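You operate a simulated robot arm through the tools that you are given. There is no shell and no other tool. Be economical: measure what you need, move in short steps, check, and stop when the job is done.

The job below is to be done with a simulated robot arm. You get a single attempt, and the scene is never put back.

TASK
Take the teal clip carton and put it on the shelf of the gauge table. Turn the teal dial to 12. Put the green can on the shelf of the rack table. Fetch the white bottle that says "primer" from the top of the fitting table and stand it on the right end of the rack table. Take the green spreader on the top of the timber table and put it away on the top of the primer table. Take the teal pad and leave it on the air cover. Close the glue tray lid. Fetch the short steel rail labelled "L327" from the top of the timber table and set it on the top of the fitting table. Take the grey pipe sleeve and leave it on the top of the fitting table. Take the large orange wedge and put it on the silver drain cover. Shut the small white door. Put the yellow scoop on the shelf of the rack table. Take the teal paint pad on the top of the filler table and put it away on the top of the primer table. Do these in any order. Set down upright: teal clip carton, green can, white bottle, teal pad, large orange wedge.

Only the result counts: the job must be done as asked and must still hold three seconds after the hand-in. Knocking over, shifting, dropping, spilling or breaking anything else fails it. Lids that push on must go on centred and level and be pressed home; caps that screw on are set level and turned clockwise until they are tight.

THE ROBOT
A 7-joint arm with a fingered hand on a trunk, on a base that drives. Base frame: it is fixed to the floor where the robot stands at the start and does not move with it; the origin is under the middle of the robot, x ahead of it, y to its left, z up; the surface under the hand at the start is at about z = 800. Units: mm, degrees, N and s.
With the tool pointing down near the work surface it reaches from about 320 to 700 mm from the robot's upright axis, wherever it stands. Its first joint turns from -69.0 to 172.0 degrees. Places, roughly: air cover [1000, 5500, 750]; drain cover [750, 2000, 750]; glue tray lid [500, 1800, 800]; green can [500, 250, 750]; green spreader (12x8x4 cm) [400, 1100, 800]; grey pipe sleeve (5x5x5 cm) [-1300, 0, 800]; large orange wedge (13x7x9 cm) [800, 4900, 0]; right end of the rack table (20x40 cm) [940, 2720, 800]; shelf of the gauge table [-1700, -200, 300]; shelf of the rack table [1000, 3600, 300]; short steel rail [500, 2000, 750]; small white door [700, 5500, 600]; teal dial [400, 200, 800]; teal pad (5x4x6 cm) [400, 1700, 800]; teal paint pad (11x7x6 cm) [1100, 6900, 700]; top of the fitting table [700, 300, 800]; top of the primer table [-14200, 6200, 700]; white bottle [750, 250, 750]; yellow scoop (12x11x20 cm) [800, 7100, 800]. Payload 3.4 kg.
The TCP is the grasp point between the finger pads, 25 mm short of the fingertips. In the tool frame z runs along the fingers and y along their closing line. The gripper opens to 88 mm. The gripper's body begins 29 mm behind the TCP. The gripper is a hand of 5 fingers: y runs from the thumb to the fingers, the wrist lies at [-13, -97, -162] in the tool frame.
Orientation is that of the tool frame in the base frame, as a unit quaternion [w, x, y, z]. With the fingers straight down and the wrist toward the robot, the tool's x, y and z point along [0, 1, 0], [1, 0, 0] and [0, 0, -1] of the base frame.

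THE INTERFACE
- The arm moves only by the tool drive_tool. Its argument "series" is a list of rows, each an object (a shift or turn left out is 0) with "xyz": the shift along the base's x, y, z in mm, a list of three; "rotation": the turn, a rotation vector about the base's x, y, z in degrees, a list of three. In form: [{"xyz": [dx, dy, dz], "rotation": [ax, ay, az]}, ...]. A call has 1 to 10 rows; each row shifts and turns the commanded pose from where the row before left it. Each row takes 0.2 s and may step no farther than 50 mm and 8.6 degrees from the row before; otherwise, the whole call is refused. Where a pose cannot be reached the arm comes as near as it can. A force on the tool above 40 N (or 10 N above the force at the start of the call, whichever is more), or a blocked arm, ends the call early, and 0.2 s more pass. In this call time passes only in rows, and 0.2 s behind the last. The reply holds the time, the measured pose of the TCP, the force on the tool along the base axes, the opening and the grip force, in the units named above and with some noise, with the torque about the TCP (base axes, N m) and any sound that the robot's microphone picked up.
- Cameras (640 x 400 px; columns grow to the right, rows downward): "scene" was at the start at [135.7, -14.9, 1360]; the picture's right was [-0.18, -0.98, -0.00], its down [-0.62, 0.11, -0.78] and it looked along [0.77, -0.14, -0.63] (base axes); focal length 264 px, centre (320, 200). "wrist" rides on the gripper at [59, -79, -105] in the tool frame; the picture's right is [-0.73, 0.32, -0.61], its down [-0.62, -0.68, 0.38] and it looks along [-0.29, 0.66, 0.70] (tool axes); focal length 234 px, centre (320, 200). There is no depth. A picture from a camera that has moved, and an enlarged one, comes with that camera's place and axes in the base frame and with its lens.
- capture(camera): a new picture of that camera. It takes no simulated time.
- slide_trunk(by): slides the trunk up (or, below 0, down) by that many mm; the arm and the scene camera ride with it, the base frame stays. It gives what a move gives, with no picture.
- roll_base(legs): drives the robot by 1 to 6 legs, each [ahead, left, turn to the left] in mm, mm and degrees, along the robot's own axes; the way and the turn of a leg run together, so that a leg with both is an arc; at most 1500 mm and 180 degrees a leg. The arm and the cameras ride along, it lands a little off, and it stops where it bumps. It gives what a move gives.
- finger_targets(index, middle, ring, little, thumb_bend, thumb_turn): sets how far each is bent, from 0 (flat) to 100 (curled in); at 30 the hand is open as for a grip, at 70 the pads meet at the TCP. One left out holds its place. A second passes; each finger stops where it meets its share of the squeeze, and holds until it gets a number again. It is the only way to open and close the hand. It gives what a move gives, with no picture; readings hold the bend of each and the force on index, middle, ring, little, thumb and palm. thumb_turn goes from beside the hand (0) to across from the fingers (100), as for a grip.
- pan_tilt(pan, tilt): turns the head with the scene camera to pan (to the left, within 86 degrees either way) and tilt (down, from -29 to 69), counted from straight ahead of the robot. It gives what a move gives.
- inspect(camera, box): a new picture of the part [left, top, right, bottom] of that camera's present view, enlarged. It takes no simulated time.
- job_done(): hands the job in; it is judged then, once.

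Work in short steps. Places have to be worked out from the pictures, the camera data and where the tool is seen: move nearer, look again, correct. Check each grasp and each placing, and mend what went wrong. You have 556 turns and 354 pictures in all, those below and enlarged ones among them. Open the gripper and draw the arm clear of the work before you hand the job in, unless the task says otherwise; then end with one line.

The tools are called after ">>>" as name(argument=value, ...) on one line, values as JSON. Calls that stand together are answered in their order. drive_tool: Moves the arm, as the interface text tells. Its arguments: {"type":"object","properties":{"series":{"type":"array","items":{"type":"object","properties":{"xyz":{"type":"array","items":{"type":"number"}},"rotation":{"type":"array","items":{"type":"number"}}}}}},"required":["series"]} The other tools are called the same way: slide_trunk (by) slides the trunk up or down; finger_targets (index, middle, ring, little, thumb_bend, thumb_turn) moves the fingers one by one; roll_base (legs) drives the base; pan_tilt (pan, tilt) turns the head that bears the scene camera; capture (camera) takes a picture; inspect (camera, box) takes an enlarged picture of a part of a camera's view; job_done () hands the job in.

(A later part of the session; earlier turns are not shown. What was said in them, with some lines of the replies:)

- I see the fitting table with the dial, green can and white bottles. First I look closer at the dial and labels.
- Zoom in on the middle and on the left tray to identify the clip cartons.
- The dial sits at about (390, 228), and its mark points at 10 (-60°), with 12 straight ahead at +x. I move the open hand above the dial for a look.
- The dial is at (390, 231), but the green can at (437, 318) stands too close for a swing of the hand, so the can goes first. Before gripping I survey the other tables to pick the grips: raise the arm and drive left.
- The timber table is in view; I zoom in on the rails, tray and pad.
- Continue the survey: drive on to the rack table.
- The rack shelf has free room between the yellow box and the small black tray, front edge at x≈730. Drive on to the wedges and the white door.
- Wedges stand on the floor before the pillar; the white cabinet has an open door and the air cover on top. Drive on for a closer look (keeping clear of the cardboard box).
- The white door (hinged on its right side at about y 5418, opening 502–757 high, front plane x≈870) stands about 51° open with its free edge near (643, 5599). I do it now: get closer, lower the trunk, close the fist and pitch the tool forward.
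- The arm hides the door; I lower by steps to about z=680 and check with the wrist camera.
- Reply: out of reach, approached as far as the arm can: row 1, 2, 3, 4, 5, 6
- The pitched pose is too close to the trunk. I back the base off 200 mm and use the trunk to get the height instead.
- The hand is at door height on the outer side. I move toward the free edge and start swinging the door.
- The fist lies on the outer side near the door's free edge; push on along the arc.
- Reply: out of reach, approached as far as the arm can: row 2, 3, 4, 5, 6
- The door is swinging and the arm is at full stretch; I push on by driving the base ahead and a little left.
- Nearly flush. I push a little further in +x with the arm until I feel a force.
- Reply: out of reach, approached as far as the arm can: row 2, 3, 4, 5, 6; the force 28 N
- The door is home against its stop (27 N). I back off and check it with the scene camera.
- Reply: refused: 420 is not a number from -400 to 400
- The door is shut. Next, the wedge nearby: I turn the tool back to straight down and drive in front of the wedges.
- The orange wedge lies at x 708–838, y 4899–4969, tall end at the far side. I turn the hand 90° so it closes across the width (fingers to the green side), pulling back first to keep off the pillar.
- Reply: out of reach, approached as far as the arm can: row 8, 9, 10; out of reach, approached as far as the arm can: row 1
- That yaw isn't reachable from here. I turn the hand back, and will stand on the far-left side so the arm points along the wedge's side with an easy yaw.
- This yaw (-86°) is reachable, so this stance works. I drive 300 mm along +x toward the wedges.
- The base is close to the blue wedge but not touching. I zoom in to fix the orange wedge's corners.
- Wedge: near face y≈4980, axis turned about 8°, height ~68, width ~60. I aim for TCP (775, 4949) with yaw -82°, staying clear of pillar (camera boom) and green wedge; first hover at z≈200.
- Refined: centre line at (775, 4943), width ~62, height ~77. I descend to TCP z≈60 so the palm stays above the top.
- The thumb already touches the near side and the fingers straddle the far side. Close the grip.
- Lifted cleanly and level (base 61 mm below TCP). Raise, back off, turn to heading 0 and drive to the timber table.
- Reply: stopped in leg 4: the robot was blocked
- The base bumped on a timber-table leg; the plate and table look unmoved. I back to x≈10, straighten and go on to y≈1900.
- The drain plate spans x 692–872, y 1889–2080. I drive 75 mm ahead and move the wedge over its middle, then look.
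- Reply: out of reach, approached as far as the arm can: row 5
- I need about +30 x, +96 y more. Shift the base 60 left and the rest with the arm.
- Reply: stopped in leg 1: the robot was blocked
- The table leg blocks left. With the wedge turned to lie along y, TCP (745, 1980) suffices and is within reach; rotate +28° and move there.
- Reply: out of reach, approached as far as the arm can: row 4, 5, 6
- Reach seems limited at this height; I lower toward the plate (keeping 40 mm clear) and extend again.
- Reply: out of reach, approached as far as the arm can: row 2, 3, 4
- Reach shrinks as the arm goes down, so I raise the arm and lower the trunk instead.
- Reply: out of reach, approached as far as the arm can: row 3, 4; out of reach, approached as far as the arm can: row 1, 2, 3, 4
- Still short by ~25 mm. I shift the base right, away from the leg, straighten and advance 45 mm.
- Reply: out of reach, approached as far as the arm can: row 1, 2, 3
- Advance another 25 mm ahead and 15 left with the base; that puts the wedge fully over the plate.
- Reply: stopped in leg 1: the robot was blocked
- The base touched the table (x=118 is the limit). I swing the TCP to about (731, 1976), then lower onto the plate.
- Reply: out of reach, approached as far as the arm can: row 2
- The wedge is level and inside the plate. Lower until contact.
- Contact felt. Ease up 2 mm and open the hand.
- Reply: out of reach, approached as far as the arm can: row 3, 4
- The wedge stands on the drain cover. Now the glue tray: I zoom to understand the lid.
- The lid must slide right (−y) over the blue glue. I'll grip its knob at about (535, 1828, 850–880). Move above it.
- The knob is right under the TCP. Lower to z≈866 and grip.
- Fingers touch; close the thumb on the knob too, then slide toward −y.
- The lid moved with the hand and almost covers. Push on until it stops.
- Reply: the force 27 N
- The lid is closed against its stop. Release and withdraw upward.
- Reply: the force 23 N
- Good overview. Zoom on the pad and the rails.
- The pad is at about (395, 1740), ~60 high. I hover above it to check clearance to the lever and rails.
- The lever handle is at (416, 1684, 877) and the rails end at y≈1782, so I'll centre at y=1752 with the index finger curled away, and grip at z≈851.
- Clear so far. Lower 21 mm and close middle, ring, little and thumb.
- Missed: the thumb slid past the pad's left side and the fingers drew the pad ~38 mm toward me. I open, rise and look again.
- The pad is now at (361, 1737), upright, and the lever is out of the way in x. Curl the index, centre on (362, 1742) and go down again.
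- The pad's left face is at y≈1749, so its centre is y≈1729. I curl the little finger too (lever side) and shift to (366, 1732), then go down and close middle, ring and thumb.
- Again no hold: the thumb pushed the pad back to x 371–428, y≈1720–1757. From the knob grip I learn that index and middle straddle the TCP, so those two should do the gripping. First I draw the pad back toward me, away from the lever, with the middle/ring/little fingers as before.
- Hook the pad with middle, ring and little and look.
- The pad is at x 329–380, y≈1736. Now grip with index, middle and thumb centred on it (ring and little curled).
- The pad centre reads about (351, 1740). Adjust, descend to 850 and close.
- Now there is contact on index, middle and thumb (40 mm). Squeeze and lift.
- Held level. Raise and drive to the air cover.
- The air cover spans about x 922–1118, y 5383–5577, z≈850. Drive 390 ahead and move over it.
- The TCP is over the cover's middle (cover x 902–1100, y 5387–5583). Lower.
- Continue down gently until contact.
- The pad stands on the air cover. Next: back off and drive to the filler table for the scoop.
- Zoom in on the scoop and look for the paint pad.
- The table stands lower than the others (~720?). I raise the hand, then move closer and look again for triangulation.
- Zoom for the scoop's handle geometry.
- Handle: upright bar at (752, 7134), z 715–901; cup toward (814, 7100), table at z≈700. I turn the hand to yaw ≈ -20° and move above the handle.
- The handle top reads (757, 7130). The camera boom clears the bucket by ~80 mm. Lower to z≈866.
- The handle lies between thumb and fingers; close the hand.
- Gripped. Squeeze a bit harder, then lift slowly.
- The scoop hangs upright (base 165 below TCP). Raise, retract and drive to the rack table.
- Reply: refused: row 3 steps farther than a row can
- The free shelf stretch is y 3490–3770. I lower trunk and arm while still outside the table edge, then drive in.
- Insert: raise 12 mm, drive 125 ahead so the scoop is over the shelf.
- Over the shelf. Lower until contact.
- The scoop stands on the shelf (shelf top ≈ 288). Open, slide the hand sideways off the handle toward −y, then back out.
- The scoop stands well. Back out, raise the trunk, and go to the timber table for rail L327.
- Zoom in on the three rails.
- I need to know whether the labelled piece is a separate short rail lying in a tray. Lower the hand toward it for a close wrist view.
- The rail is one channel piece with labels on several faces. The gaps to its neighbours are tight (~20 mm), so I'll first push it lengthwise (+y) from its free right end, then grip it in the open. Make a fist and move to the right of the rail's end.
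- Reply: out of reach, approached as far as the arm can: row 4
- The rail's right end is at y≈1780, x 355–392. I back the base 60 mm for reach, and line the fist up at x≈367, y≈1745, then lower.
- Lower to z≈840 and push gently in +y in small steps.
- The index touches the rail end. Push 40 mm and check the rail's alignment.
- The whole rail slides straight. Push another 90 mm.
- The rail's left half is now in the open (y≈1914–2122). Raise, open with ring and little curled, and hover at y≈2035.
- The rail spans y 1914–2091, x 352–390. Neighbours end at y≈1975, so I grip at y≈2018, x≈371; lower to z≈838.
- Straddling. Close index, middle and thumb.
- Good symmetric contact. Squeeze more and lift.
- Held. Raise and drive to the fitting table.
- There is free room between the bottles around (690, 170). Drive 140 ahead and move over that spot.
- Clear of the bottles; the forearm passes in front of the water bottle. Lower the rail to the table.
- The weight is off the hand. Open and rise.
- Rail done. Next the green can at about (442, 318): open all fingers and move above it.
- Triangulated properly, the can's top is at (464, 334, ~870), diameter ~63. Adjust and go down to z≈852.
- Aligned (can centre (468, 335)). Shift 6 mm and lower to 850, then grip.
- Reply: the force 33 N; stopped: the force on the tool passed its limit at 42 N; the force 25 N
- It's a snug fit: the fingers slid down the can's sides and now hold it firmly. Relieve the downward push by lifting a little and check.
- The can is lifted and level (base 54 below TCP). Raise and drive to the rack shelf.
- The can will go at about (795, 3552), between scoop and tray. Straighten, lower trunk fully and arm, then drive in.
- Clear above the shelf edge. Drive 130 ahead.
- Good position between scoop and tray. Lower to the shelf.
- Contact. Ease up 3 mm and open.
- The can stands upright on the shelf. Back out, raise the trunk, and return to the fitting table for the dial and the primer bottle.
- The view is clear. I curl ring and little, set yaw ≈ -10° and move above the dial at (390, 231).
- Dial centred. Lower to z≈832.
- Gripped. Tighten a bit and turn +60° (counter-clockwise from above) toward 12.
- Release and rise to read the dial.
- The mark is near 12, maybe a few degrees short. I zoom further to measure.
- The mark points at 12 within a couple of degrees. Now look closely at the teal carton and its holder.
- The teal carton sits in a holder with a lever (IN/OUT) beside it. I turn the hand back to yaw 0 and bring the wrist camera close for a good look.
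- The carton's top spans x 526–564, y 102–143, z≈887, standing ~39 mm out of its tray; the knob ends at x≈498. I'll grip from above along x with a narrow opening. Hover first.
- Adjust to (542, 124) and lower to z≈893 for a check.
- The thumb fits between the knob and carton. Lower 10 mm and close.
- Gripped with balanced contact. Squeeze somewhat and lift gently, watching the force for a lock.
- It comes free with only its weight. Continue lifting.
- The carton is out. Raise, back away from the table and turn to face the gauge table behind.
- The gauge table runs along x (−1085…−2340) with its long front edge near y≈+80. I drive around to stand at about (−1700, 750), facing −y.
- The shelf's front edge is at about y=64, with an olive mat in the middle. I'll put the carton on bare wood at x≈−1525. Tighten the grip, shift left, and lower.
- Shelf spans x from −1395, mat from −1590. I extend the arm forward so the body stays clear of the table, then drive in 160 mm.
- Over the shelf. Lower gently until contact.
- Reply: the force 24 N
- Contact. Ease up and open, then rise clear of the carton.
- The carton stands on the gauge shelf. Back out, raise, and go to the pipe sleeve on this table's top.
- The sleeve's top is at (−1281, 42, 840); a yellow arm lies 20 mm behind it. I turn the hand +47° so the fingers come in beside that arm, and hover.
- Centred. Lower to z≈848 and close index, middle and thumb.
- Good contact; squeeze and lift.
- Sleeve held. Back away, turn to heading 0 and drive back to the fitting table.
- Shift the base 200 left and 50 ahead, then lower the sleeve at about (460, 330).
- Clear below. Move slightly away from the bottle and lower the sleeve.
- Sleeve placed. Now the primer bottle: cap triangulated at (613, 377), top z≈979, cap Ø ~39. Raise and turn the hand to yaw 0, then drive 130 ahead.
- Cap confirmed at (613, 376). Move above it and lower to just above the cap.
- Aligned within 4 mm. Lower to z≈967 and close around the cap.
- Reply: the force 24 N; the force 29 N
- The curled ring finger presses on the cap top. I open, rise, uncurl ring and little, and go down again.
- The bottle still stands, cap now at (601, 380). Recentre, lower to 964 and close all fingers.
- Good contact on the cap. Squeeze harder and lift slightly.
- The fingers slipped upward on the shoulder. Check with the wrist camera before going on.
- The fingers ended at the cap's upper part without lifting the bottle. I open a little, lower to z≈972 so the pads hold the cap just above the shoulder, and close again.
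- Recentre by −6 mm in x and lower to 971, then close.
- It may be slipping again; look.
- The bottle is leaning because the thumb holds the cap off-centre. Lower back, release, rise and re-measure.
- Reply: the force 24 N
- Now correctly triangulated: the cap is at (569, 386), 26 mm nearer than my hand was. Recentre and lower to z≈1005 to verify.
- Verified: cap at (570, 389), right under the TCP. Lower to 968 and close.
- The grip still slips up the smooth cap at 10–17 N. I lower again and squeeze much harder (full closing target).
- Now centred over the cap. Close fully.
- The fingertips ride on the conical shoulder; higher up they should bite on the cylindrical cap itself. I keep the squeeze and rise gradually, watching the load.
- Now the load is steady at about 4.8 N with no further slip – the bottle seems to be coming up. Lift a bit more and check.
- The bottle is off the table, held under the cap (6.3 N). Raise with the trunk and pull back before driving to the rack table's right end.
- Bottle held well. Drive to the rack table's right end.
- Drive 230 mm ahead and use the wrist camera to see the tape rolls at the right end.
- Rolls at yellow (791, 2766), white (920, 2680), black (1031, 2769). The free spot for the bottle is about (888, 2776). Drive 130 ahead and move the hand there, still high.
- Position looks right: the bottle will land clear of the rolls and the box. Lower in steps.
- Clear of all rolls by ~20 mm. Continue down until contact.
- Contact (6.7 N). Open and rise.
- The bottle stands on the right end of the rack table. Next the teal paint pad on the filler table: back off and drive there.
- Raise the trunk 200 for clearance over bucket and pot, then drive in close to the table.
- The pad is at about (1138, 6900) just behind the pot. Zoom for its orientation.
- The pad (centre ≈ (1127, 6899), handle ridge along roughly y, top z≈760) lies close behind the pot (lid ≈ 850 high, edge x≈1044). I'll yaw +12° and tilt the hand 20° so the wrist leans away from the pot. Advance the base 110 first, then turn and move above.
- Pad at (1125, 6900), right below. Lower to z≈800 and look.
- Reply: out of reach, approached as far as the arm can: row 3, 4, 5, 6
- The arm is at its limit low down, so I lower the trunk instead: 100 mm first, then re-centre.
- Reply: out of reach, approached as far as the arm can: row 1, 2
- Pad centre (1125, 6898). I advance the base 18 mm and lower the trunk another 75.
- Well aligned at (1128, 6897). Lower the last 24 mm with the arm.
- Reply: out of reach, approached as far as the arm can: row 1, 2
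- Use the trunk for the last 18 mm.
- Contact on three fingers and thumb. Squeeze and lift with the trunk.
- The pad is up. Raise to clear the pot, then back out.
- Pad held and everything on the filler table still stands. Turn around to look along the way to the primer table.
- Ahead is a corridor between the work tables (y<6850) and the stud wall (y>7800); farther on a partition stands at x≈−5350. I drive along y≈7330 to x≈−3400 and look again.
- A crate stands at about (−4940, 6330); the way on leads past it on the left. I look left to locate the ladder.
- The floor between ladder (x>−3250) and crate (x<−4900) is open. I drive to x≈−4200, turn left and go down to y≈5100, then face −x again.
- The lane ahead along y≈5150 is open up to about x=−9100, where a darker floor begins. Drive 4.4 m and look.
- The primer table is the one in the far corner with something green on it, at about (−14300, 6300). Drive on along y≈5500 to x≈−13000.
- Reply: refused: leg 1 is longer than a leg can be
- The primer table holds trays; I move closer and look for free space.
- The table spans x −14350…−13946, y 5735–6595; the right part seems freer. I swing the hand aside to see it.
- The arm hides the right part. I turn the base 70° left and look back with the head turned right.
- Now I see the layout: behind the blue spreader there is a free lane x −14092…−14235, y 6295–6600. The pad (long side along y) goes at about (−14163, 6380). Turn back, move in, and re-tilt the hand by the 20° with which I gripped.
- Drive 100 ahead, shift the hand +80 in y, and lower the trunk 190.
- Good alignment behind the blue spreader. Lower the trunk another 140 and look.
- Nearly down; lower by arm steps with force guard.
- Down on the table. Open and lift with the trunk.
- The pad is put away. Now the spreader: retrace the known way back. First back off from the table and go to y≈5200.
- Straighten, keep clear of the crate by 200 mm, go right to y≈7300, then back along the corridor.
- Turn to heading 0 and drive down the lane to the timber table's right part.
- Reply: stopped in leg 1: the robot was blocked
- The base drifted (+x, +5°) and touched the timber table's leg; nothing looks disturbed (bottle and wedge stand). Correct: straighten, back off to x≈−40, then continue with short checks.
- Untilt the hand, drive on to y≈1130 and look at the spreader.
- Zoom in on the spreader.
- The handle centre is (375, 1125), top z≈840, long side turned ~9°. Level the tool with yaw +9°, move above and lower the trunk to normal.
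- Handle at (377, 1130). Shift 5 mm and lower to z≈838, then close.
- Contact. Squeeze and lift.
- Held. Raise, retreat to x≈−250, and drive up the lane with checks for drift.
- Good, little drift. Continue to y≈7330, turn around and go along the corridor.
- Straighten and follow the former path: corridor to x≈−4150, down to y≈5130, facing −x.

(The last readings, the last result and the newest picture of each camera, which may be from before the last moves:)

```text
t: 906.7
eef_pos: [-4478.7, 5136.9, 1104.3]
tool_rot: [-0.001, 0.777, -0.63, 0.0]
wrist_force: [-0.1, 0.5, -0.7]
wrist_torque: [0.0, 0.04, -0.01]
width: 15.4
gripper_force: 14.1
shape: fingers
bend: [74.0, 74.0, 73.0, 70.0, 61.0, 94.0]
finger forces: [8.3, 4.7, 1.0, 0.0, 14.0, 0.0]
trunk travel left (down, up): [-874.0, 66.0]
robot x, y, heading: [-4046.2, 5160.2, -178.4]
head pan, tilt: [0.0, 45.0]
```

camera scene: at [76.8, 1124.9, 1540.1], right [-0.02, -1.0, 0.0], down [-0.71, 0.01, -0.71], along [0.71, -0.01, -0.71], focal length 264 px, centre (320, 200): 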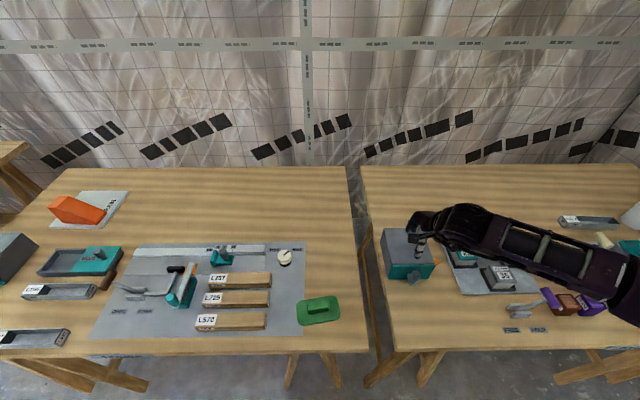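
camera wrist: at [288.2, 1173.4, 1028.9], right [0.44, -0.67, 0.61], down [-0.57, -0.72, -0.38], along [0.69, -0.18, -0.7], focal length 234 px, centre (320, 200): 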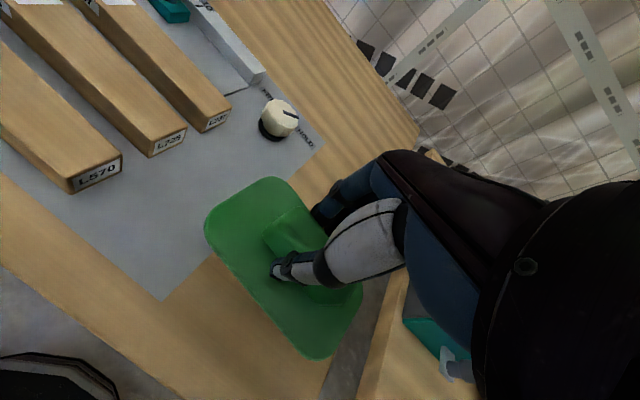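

Straighten and drive west.

>>> roll_base(legs=[[0, 0, -1.6], [1470, 0, 0], [1470, 0, 0], [1470, 0, 0]])

>>> roll_base(legs=[[1470, 0, 0], [1470, 0, 0], [1400, 0, 0]])

>>> pan_tilt(pan=-20, tilt=30)

>>> capture(camera="scene")

```text
t: 928.3
eef_pos: [-8918.2, 5113.8, 1104.2]
tool_rot: [-0.001, 0.769, -0.639, 0.0]
wrist_force: [-0.3, -0.3, -1.1]
wrist_torque: [-0.04, 0.0, -0.03]
width: 15.3
gripper_force: 13.9
shape: fingers
bend: [74.0, 74.0, 73.0, 70.0, 61.0, 94.0]
finger forces: [8.3, 4.8, 1.0, 0.1, 14.1, 0.0]
trunk travel left (down, up): [-874.0, 66.0]
robot x, y, heading: [-8490.8, 5123.2, -179.5]
head pan, tilt: [0.0, 45.0]
```

```text
t: 948.9
eef_pos: [-13226.0, 5119.1, 1103.7]
tool_rot: [-0.001, 0.767, -0.641, 0.0]
wrist_force: [-0.2, -0.3, -1.5]
wrist_torque: [0.01, 0.04, 0.0]
width: 15.5
gripper_force: 13.9
shape: fingers
bend: [74.0, 74.0, 73.0, 70.0, 61.0, 94.0]
finger forces: [8.3, 4.7, 1.0, 0.0, 14.0, 0.0]
trunk travel left (down, up): [-874.0, 66.0]
robot x, y, heading: [-12796.5, 5132.0, -180.0]
head pan, tilt: [0.0, 45.0]
```

```text
t: 949.7
eef_pos: [-13226.9, 5119.6, 1104.7]
tool_rot: [-0.001, 0.767, -0.641, 0.001]
wrist_force: [-0.1, 0.4, -1.1]
wrist_torque: [0.02, 0.03, 0.01]
width: 15.5
gripper_force: 13.8
shape: fingers
bend: [74.0, 74.0, 73.0, 70.0, 61.0, 94.0]
finger forces: [8.4, 4.7, 1.0, 0.0, 14.2, 0.0]
trunk travel left (down, up): [-874.0, 66.0]
robot x, y, heading: [-12793.7, 5129.4, -179.9]
head pan, tilt: [-20.0, 30.0]
```

```text
79 pictures are left
camera scene: at [-12929.4, 5159.9, 1622.7], right [0.34, 0.94, 0.0], down [0.47, -0.17, -0.87], along [-0.81, 0.29, -0.5], focal length 264 px, centre (320, 200)
```

scene: 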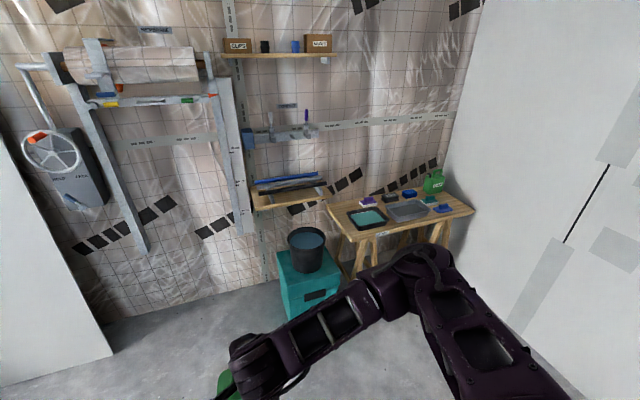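

I go right to y≈6080, then ahead to x≈−13560, and look at the free lane to the right of the pad.

>>> roll_base(legs=[[0, -950, 0], [760, 0, 0]])

>>> pan_tilt(pan=-15, tilt=48)

>>> capture(camera="scene")

>>> inspect(camera="scene", box=[240, 190, 440, 310])

```text
t: 958.5
eef_pos: [-13988.8, 6091.7, 1103.9]
tool_rot: [-0.001, 0.766, -0.642, 0.001]
wrist_force: [-0.6, 0.1, -1.2]
wrist_torque: [0.0, 0.01, -0.03]
width: 15.3
gripper_force: 14.5
shape: fingers
bend: [74.0, 74.0, 73.0, 70.0, 61.0, 94.0]
finger forces: [8.4, 4.6, 1.0, 0.0, 14.1, 0.1]
trunk travel left (down, up): [-874.0, 66.0]
robot x, y, heading: [-13553.5, 6093.7, 179.7]
head pan, tilt: [-20.0, 30.0]
```

```text
t: 959.3
eef_pos: [-13987.8, 6092.0, 1105.1]
tool_rot: [0.0, 0.766, -0.643, 0.0]
wrist_force: [0.6, 0.3, -1.3]
wrist_torque: [0.0, 0.02, 0.01]
width: 15.9
gripper_force: 14.0
shape: fingers
bend: [74.0, 74.0, 73.0, 70.0, 61.0, 94.0]
finger forces: [8.4, 4.6, 1.0, 0.1, 14.1, 0.0]
trunk travel left (down, up): [-874.0, 66.0]
robot x, y, heading: [-13554.0, 6097.6, 180.0]
head pan, tilt: [-15.0, 48.0]
```

```text
78 pictures are left
camera scene: at [-13682.0, 6120.7, 1596.0], right [0.26, 0.97, 0.0], down [0.72, -0.19, -0.67], along [-0.65, 0.17, -0.74], focal length 264 px, centre (320, 200)
```

scene: 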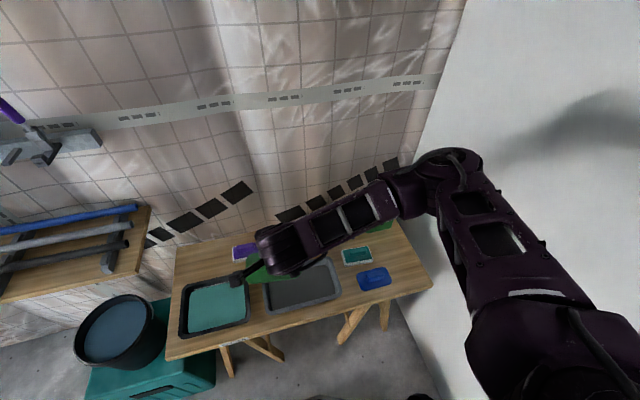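

```text
3.20 times, centred on (340, 250) of scene
camera zoom: at [-13682.0, 6120.7, 1596.0], right [0.26, 0.97, 0.0], down [0.72, -0.19, -0.67], along [-0.65, 0.17, -0.74], focal length 845 px, centre (256, 40)
```

zoom: 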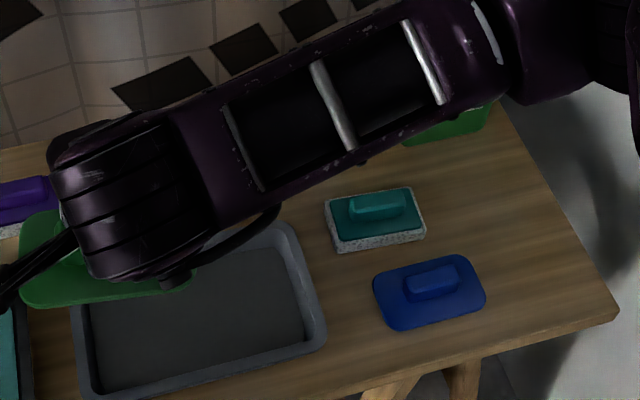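

The free strip right of the blue spreader (x −13990…−14110, y 6490–6600) is easier: the spreader goes there with its long side along x, centre (−14050, 6545). Drive 130 ahead, swing the hand right while turning it −100°.

>>> roll_base(legs=[[130, -20, 0]])

>>> drive_tool(series=[{"xyz": [5, 36, 0], "rotation": [0, 0, -8.4]}, {"xyz": [5, 36, 0], "rotation": [0, 0, -8.4]}, {"xyz": [5, 36, 0], "rotation": [0, 0, -8.4]}, {"xyz": [5, 36, 0], "rotation": [0, 0, -8.4]}, {"xyz": [5, 36, 0], "rotation": [0, 0, -8.4]}, {"xyz": [5, 36, 0], "rotation": [0, 0, -8.4]}])

>>> drive_tool(series=[{"xyz": [6, 36, 0], "rotation": [0, 0, -8.4]}, {"xyz": [6, 36, 0], "rotation": [0, 0, -8.4]}, {"xyz": [6, 36, 0], "rotation": [0, 0, -8.4]}, {"xyz": [6, 36, 0], "rotation": [0, 0, -8.4]}, {"xyz": [6, 36, 0], "rotation": [0, 0, -8]}, {"xyz": [6, 33, 0], "rotation": [0, 0, -8]}])

>>> capture(camera="scene")

>>> capture(camera="wrist")

```text
t: 960.6
eef_pos: [-14116.1, 6111.0, 1104.1]
tool_rot: [-0.001, 0.767, -0.642, -0.001]
wrist_force: [-0.4, 0.5, -1.2]
wrist_torque: [0.0, -0.02, 0.02]
width: 15.6
gripper_force: 14.0
shape: fingers
bend: [74.0, 74.0, 73.0, 70.0, 61.0, 94.0]
finger forces: [8.3, 4.7, 0.9, 0.1, 14.1, 0.1]
trunk travel left (down, up): [-874.0, 66.0]
robot x, y, heading: [-13682.9, 6117.8, -180.1]
head pan, tilt: [-15.0, 48.0]
```

```text
t: 962.0
eef_pos: [-14088.2, 6329.8, 1104.8]
tool_rot: [0.0, -0.419, 0.908, -0.002]
wrist_force: [-0.3, 0.3, -1.9]
wrist_torque: [0.01, -0.01, 0.02]
width: 15.4
gripper_force: 14.1
shape: fingers
bend: [74.0, 74.0, 73.0, 70.0, 61.0, 94.0]
finger forces: [8.3, 4.7, 1.0, 0.1, 14.1, 0.0]
trunk travel left (down, up): [-874.0, 66.0]
robot x, y, heading: [-13687.6, 6119.2, -179.9]
head pan, tilt: [-15.0, 48.0]
```

```text
t: 963.4
eef_pos: [-14070.8, 6545.4, 1092.0]
tool_rot: [-0.002, -0.001, 1.0, -0.003]
wrist_force: [0.6, 0.1, -1.1]
wrist_torque: [0.02, 0.01, 0.05]
width: 15.2
gripper_force: 14.4
shape: fingers
bend: [74.0, 74.0, 74.0, 70.0, 61.0, 94.0]
finger forces: [8.2, 4.7, 1.1, 0.0, 14.2, 0.1]
out of reach, approached as far as the arm can: row 2, 3, 4, 6
trunk travel left (down, up): [-874.0, 66.0]
robot x, y, heading: [-13686.2, 6120.4, -180.0]
head pan, tilt: [-15.0, 48.0]
```

```text
76 pictures are left
camera scene: at [-13810.3, 6141.9, 1595.9], right [0.26, 0.97, 0.0], down [0.72, -0.19, -0.67], along [-0.65, 0.17, -0.74], focal length 264 px, centre (320, 200)
```

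scene: 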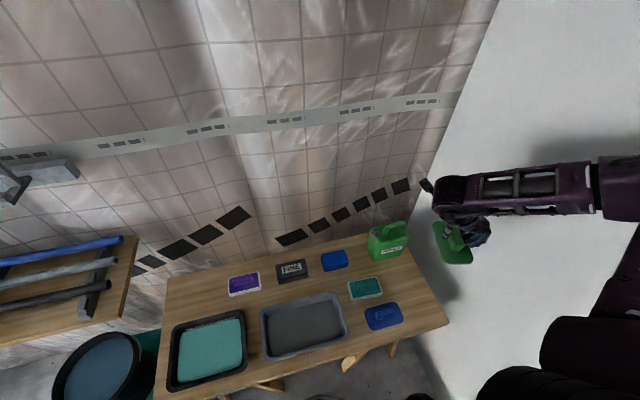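

```text
75 pictures are left
camera wrist: at [-14128.5, 6467.3, 1197.1], right [0.73, 0.33, 0.6], down [0.62, -0.68, -0.38], along [0.29, 0.65, -0.7], focal length 234 px, centre (320, 200)
```

wrist: 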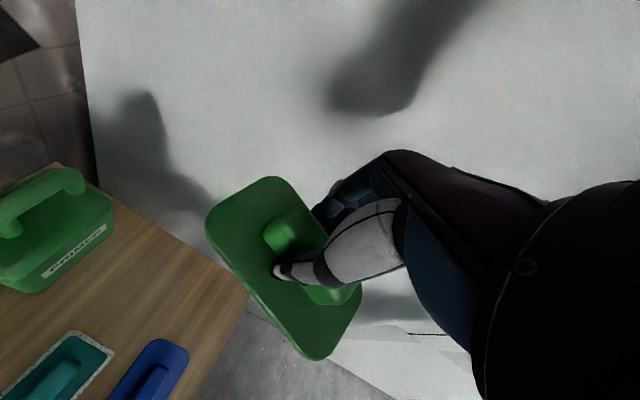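

Orientation right; TCP (−14071, 6545). The elbow runs close to the wall but is clear. Lower the trunk 220 and check.

>>> slide_trunk(by=-220)

>>> capture(camera="wrist")

>>> capture(camera="scene")

```text
t: 965.7
eef_pos: [-14070.9, 6544.6, 872.7]
tool_rot: [0.0, -0.002, 1.0, -0.003]
wrist_force: [-0.2, 0.1, -1.4]
wrist_torque: [-0.01, 0.0, 0.02]
width: 15.4
gripper_force: 14.1
shape: fingers
bend: [74.0, 74.0, 74.0, 70.0, 61.0, 94.0]
finger forces: [8.3, 4.8, 0.9, 0.0, 14.1, 0.1]
trunk travel left (down, up): [-654.0, 286.0]
robot x, y, heading: [-13684.4, 6119.6, -179.8]
head pan, tilt: [-15.0, 48.0]
```

```text
74 pictures are left
camera wrist: at [-14128.6, 6465.9, 977.3], right [0.73, 0.33, 0.6], down [0.63, -0.68, -0.38], along [0.29, 0.65, -0.7], focal length 234 px, centre (320, 200)
```

wrist: 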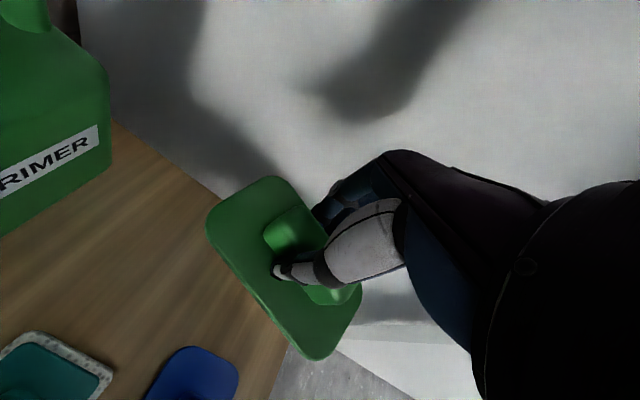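

```text
73 pictures are left
camera scene: at [-13810.5, 6140.8, 1376.0], right [0.26, 0.97, 0.0], down [0.72, -0.19, -0.67], along [-0.65, 0.17, -0.74], focal length 264 px, centre (320, 200)
```

scene: 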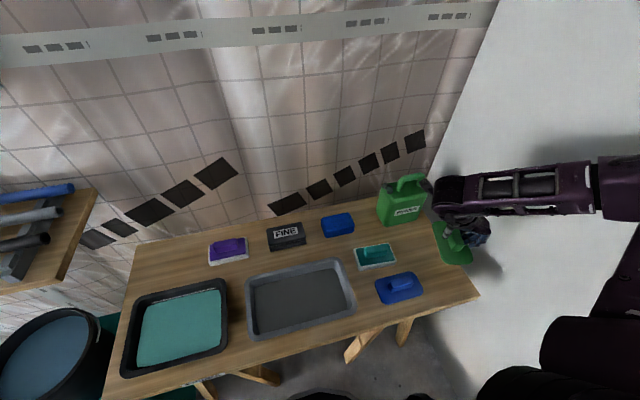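

The table's right edge is at y≈6610, so the spreader (y 6505–6585) will lie on the table. Lower further.

>>> slide_trunk(by=-110)

>>> inspect(camera="scene", box=[340, 130, 540, 290])

>>> capture(camera="wrist")

```text
t: 967.1
eef_pos: [-14070.2, 6544.6, 762.4]
tool_rot: [0.0, -0.002, 1.0, -0.003]
wrist_force: [-0.9, 0.3, -1.6]
wrist_torque: [0.01, -0.01, 0.01]
width: 15.6
gripper_force: 13.8
shape: fingers
bend: [74.0, 74.0, 74.0, 70.0, 61.0, 94.0]
finger forces: [8.3, 4.8, 1.0, 0.0, 14.1, 0.0]
trunk travel left (down, up): [-544.0, 396.0]
robot x, y, heading: [-13690.0, 6122.3, -179.9]
head pan, tilt: [-15.0, 48.0]
```

```text
2.50 times, centred on (440, 210) of scene
camera zoom: at [-13810.5, 6140.7, 1266.0], right [0.26, 0.97, 0.0], down [0.72, -0.19, -0.67], along [-0.65, 0.17, -0.74], focal length 660 px, centre (20, 175)
```

zoom: 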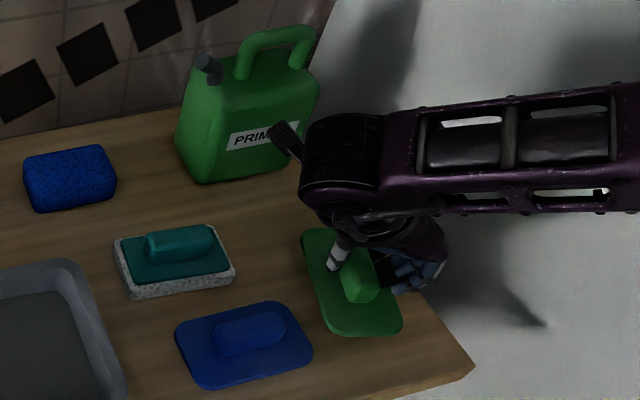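

```text
71 pictures are left
camera wrist: at [-14128.6, 6465.8, 867.3], right [0.73, 0.33, 0.6], down [0.63, -0.68, -0.38], along [0.29, 0.65, -0.7], focal length 234 px, centre (320, 200)
```

wrist: 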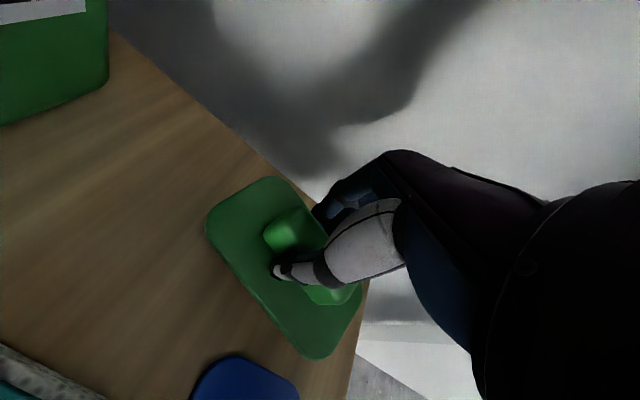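

Right over its place. Lower with force guard.

>>> drive_tool(series=[{"xyz": [0, 0, -8]}, {"xyz": [0, 0, -6]}, {"xyz": [0, 0, -4]}, {"xyz": [0, 0, -4]}])

```text
t: 968.1
eef_pos: [-14070.0, 6544.5, 740.3]
tool_rot: [0.0, -0.001, 1.0, -0.002]
wrist_force: [-0.5, 0.1, -0.4]
wrist_torque: [0.0, -0.02, -0.02]
width: 15.3
gripper_force: 14.5
shape: fingers
bend: [74.0, 74.0, 74.0, 70.0, 61.0, 94.0]
finger forces: [8.3, 4.8, 0.9, 0.1, 14.0, 0.1]
trunk travel left (down, up): [-544.0, 396.0]
robot x, y, heading: [-13684.6, 6119.6, -179.8]
head pan, tilt: [-15.0, 48.0]
```

>>> drive_tool(series=[{"xyz": [0, 0, -3]}, {"xyz": [0, 0, -3]}, {"xyz": [0, 0, -3]}])

>>> inspect(camera="scene", box=[340, 130, 540, 290])

```text
t: 969.0
eef_pos: [-14069.8, 6543.5, 734.7]
tool_rot: [-0.003, -0.001, 1.0, -0.001]
wrist_force: [-0.1, 4.9, 19.7]
wrist_torque: [-0.28, 0.1, 0.06]
width: 15.1
gripper_force: 19.6
shape: fingers
bend: [74.0, 75.0, 74.0, 70.0, 61.0, 94.0]
finger forces: [9.5, 7.3, 2.1, 0.0, 20.1, 0.0]
trunk travel left (down, up): [-544.0, 396.0]
robot x, y, heading: [-13685.0, 6118.2, -180.0]
head pan, tilt: [-15.0, 48.0]
```

```text
2.50 times, centred on (440, 210) of scene
camera zoom: at [-13808.1, 6139.5, 1266.6], right [0.26, 0.97, 0.0], down [0.72, -0.19, -0.67], along [-0.65, 0.17, -0.74], focal length 660 px, centre (20, 175)
```

zoom: 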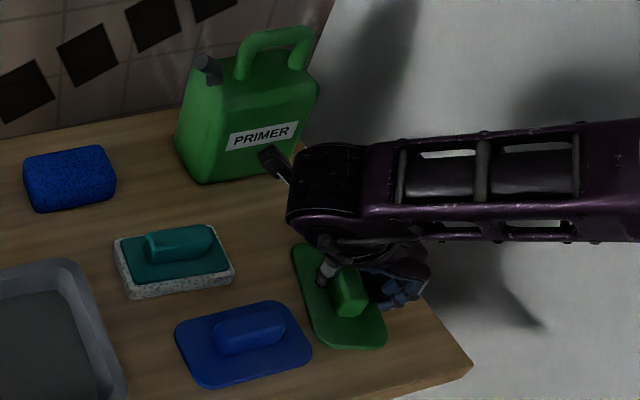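

Placed on the table. Ease up, open, and lift with the trunk.

>>> drive_tool(series=[{"xyz": [0, 0, 3]}])

>>> finger_targets(index=42, middle=42, ring=42, little=42, thumb_bend=42)

>>> slide_trunk(by=250)

>>> capture(camera="scene")

```text
t: 969.4
eef_pos: [-14069.7, 6543.7, 734.0]
tool_rot: [-0.002, -0.002, 1.0, -0.003]
wrist_force: [-1.1, 3.1, 7.3]
wrist_torque: [-0.14, 0.06, -0.02]
width: 15.4
gripper_force: 14.8
shape: fingers
bend: [74.0, 75.0, 74.0, 70.0, 61.0, 94.0]
finger forces: [9.1, 5.4, 1.1, 0.1, 13.9, 0.0]
trunk travel left (down, up): [-544.0, 396.0]
robot x, y, heading: [-13684.6, 6120.6, -179.9]
head pan, tilt: [-15.0, 48.0]
```

```text
t: 970.4
eef_pos: [-14070.2, 6544.1, 734.5]
tool_rot: [0.0, -0.002, 1.0, -0.003]
wrist_force: [-0.6, -0.5, 0.2]
wrist_torque: [0.03, 0.0, -0.04]
width: 59.2
gripper_force: 0.0
shape: fingers
bend: [42.0, 42.0, 42.0, 42.0, 42.0, 97.0]
finger forces: [0.0, 0.0, 0.0, 0.0, 0.0, 0.1]
trunk travel left (down, up): [-544.0, 396.0]
robot x, y, heading: [-13685.5, 6116.6, -179.9]
head pan, tilt: [-15.0, 48.0]
```

```text
t: 972.9
eef_pos: [-14069.4, 6543.7, 984.8]
tool_rot: [-0.001, -0.002, 1.0, -0.002]
wrist_force: [-0.6, -0.3, 0.2]
wrist_torque: [0.0, 0.0, 0.02]
width: 58.9
gripper_force: 0.0
shape: fingers
bend: [42.0, 42.0, 42.0, 42.0, 42.0, 97.0]
finger forces: [0.0, 0.0, 0.0, 0.0, 0.0, 0.0]
trunk travel left (down, up): [-794.0, 146.0]
robot x, y, heading: [-13688.3, 6120.0, -179.7]
head pan, tilt: [-15.0, 48.0]
```

```text
69 pictures are left
camera scene: at [-13810.5, 6140.9, 1515.9], right [0.26, 0.97, 0.0], down [0.72, -0.19, -0.67], along [-0.65, 0.17, -0.74], focal length 264 px, centre (320, 200)
```

scene: 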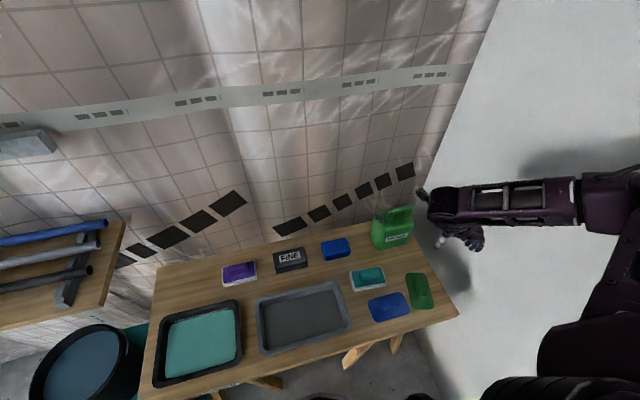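

The spreader is put away next to the pad. Everything on the list is done; I draw the arm clear by backing off, and take a last look.

>>> roll_base(legs=[[-450, 150, 0]])

>>> pan_tilt(pan=-10, tilt=35)

>>> capture(camera="scene")

```text
t: 975.8
eef_pos: [-13613.2, 6395.3, 985.6]
tool_rot: [-0.001, -0.001, 1.0, -0.003]
wrist_force: [-0.4, -0.9, 0.5]
wrist_torque: [0.0, 0.0, -0.01]
width: 58.9
gripper_force: 0.1
shape: fingers
bend: [42.0, 42.0, 42.0, 42.0, 42.0, 97.0]
finger forces: [0.1, 0.1, 0.0, 0.0, 0.0, 0.0]
trunk travel left (down, up): [-794.0, 146.0]
robot x, y, heading: [-13230.3, 5969.6, 179.9]
head pan, tilt: [-15.0, 48.0]
```

```text
t: 976.5
eef_pos: [-13612.0, 6395.2, 984.3]
tool_rot: [0.0, -0.001, 1.0, -0.003]
wrist_force: [0.3, -0.4, 1.3]
wrist_torque: [-0.02, 0.0, 0.0]
width: 58.6
gripper_force: 0.0
shape: fingers
bend: [42.0, 42.0, 42.0, 42.0, 42.0, 97.0]
finger forces: [0.0, 0.0, 0.0, 0.0, 0.1, 0.1]
trunk travel left (down, up): [-794.0, 146.0]
robot x, y, heading: [-13229.4, 5972.3, 179.8]
head pan, tilt: [-10.0, 35.0]
```

```text
68 pictures are left
camera scene: at [-13363.5, 5986.1, 1534.9], right [0.17, 0.98, 0.0], down [0.57, -0.1, -0.82], along [-0.81, 0.14, -0.57], focal length 264 px, centre (320, 200)
```

scene: 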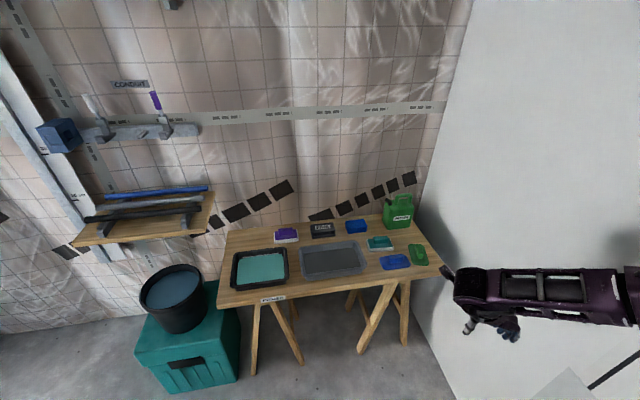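

The spreader and paint pad lie on the primer table, and the open hand is clear. Handing in.

>>> job_done()

```text
The job is handed in.
```

I did all thirteen tasks and handed the job in, with the hand open and the arm clear. I did not go back for a final round of every table. In particular, I did not recheck the rack and timber tables after the base brushed the timber table leg and the hand passed over the rack table. The last pictures there showed the bottle and wedge standing.
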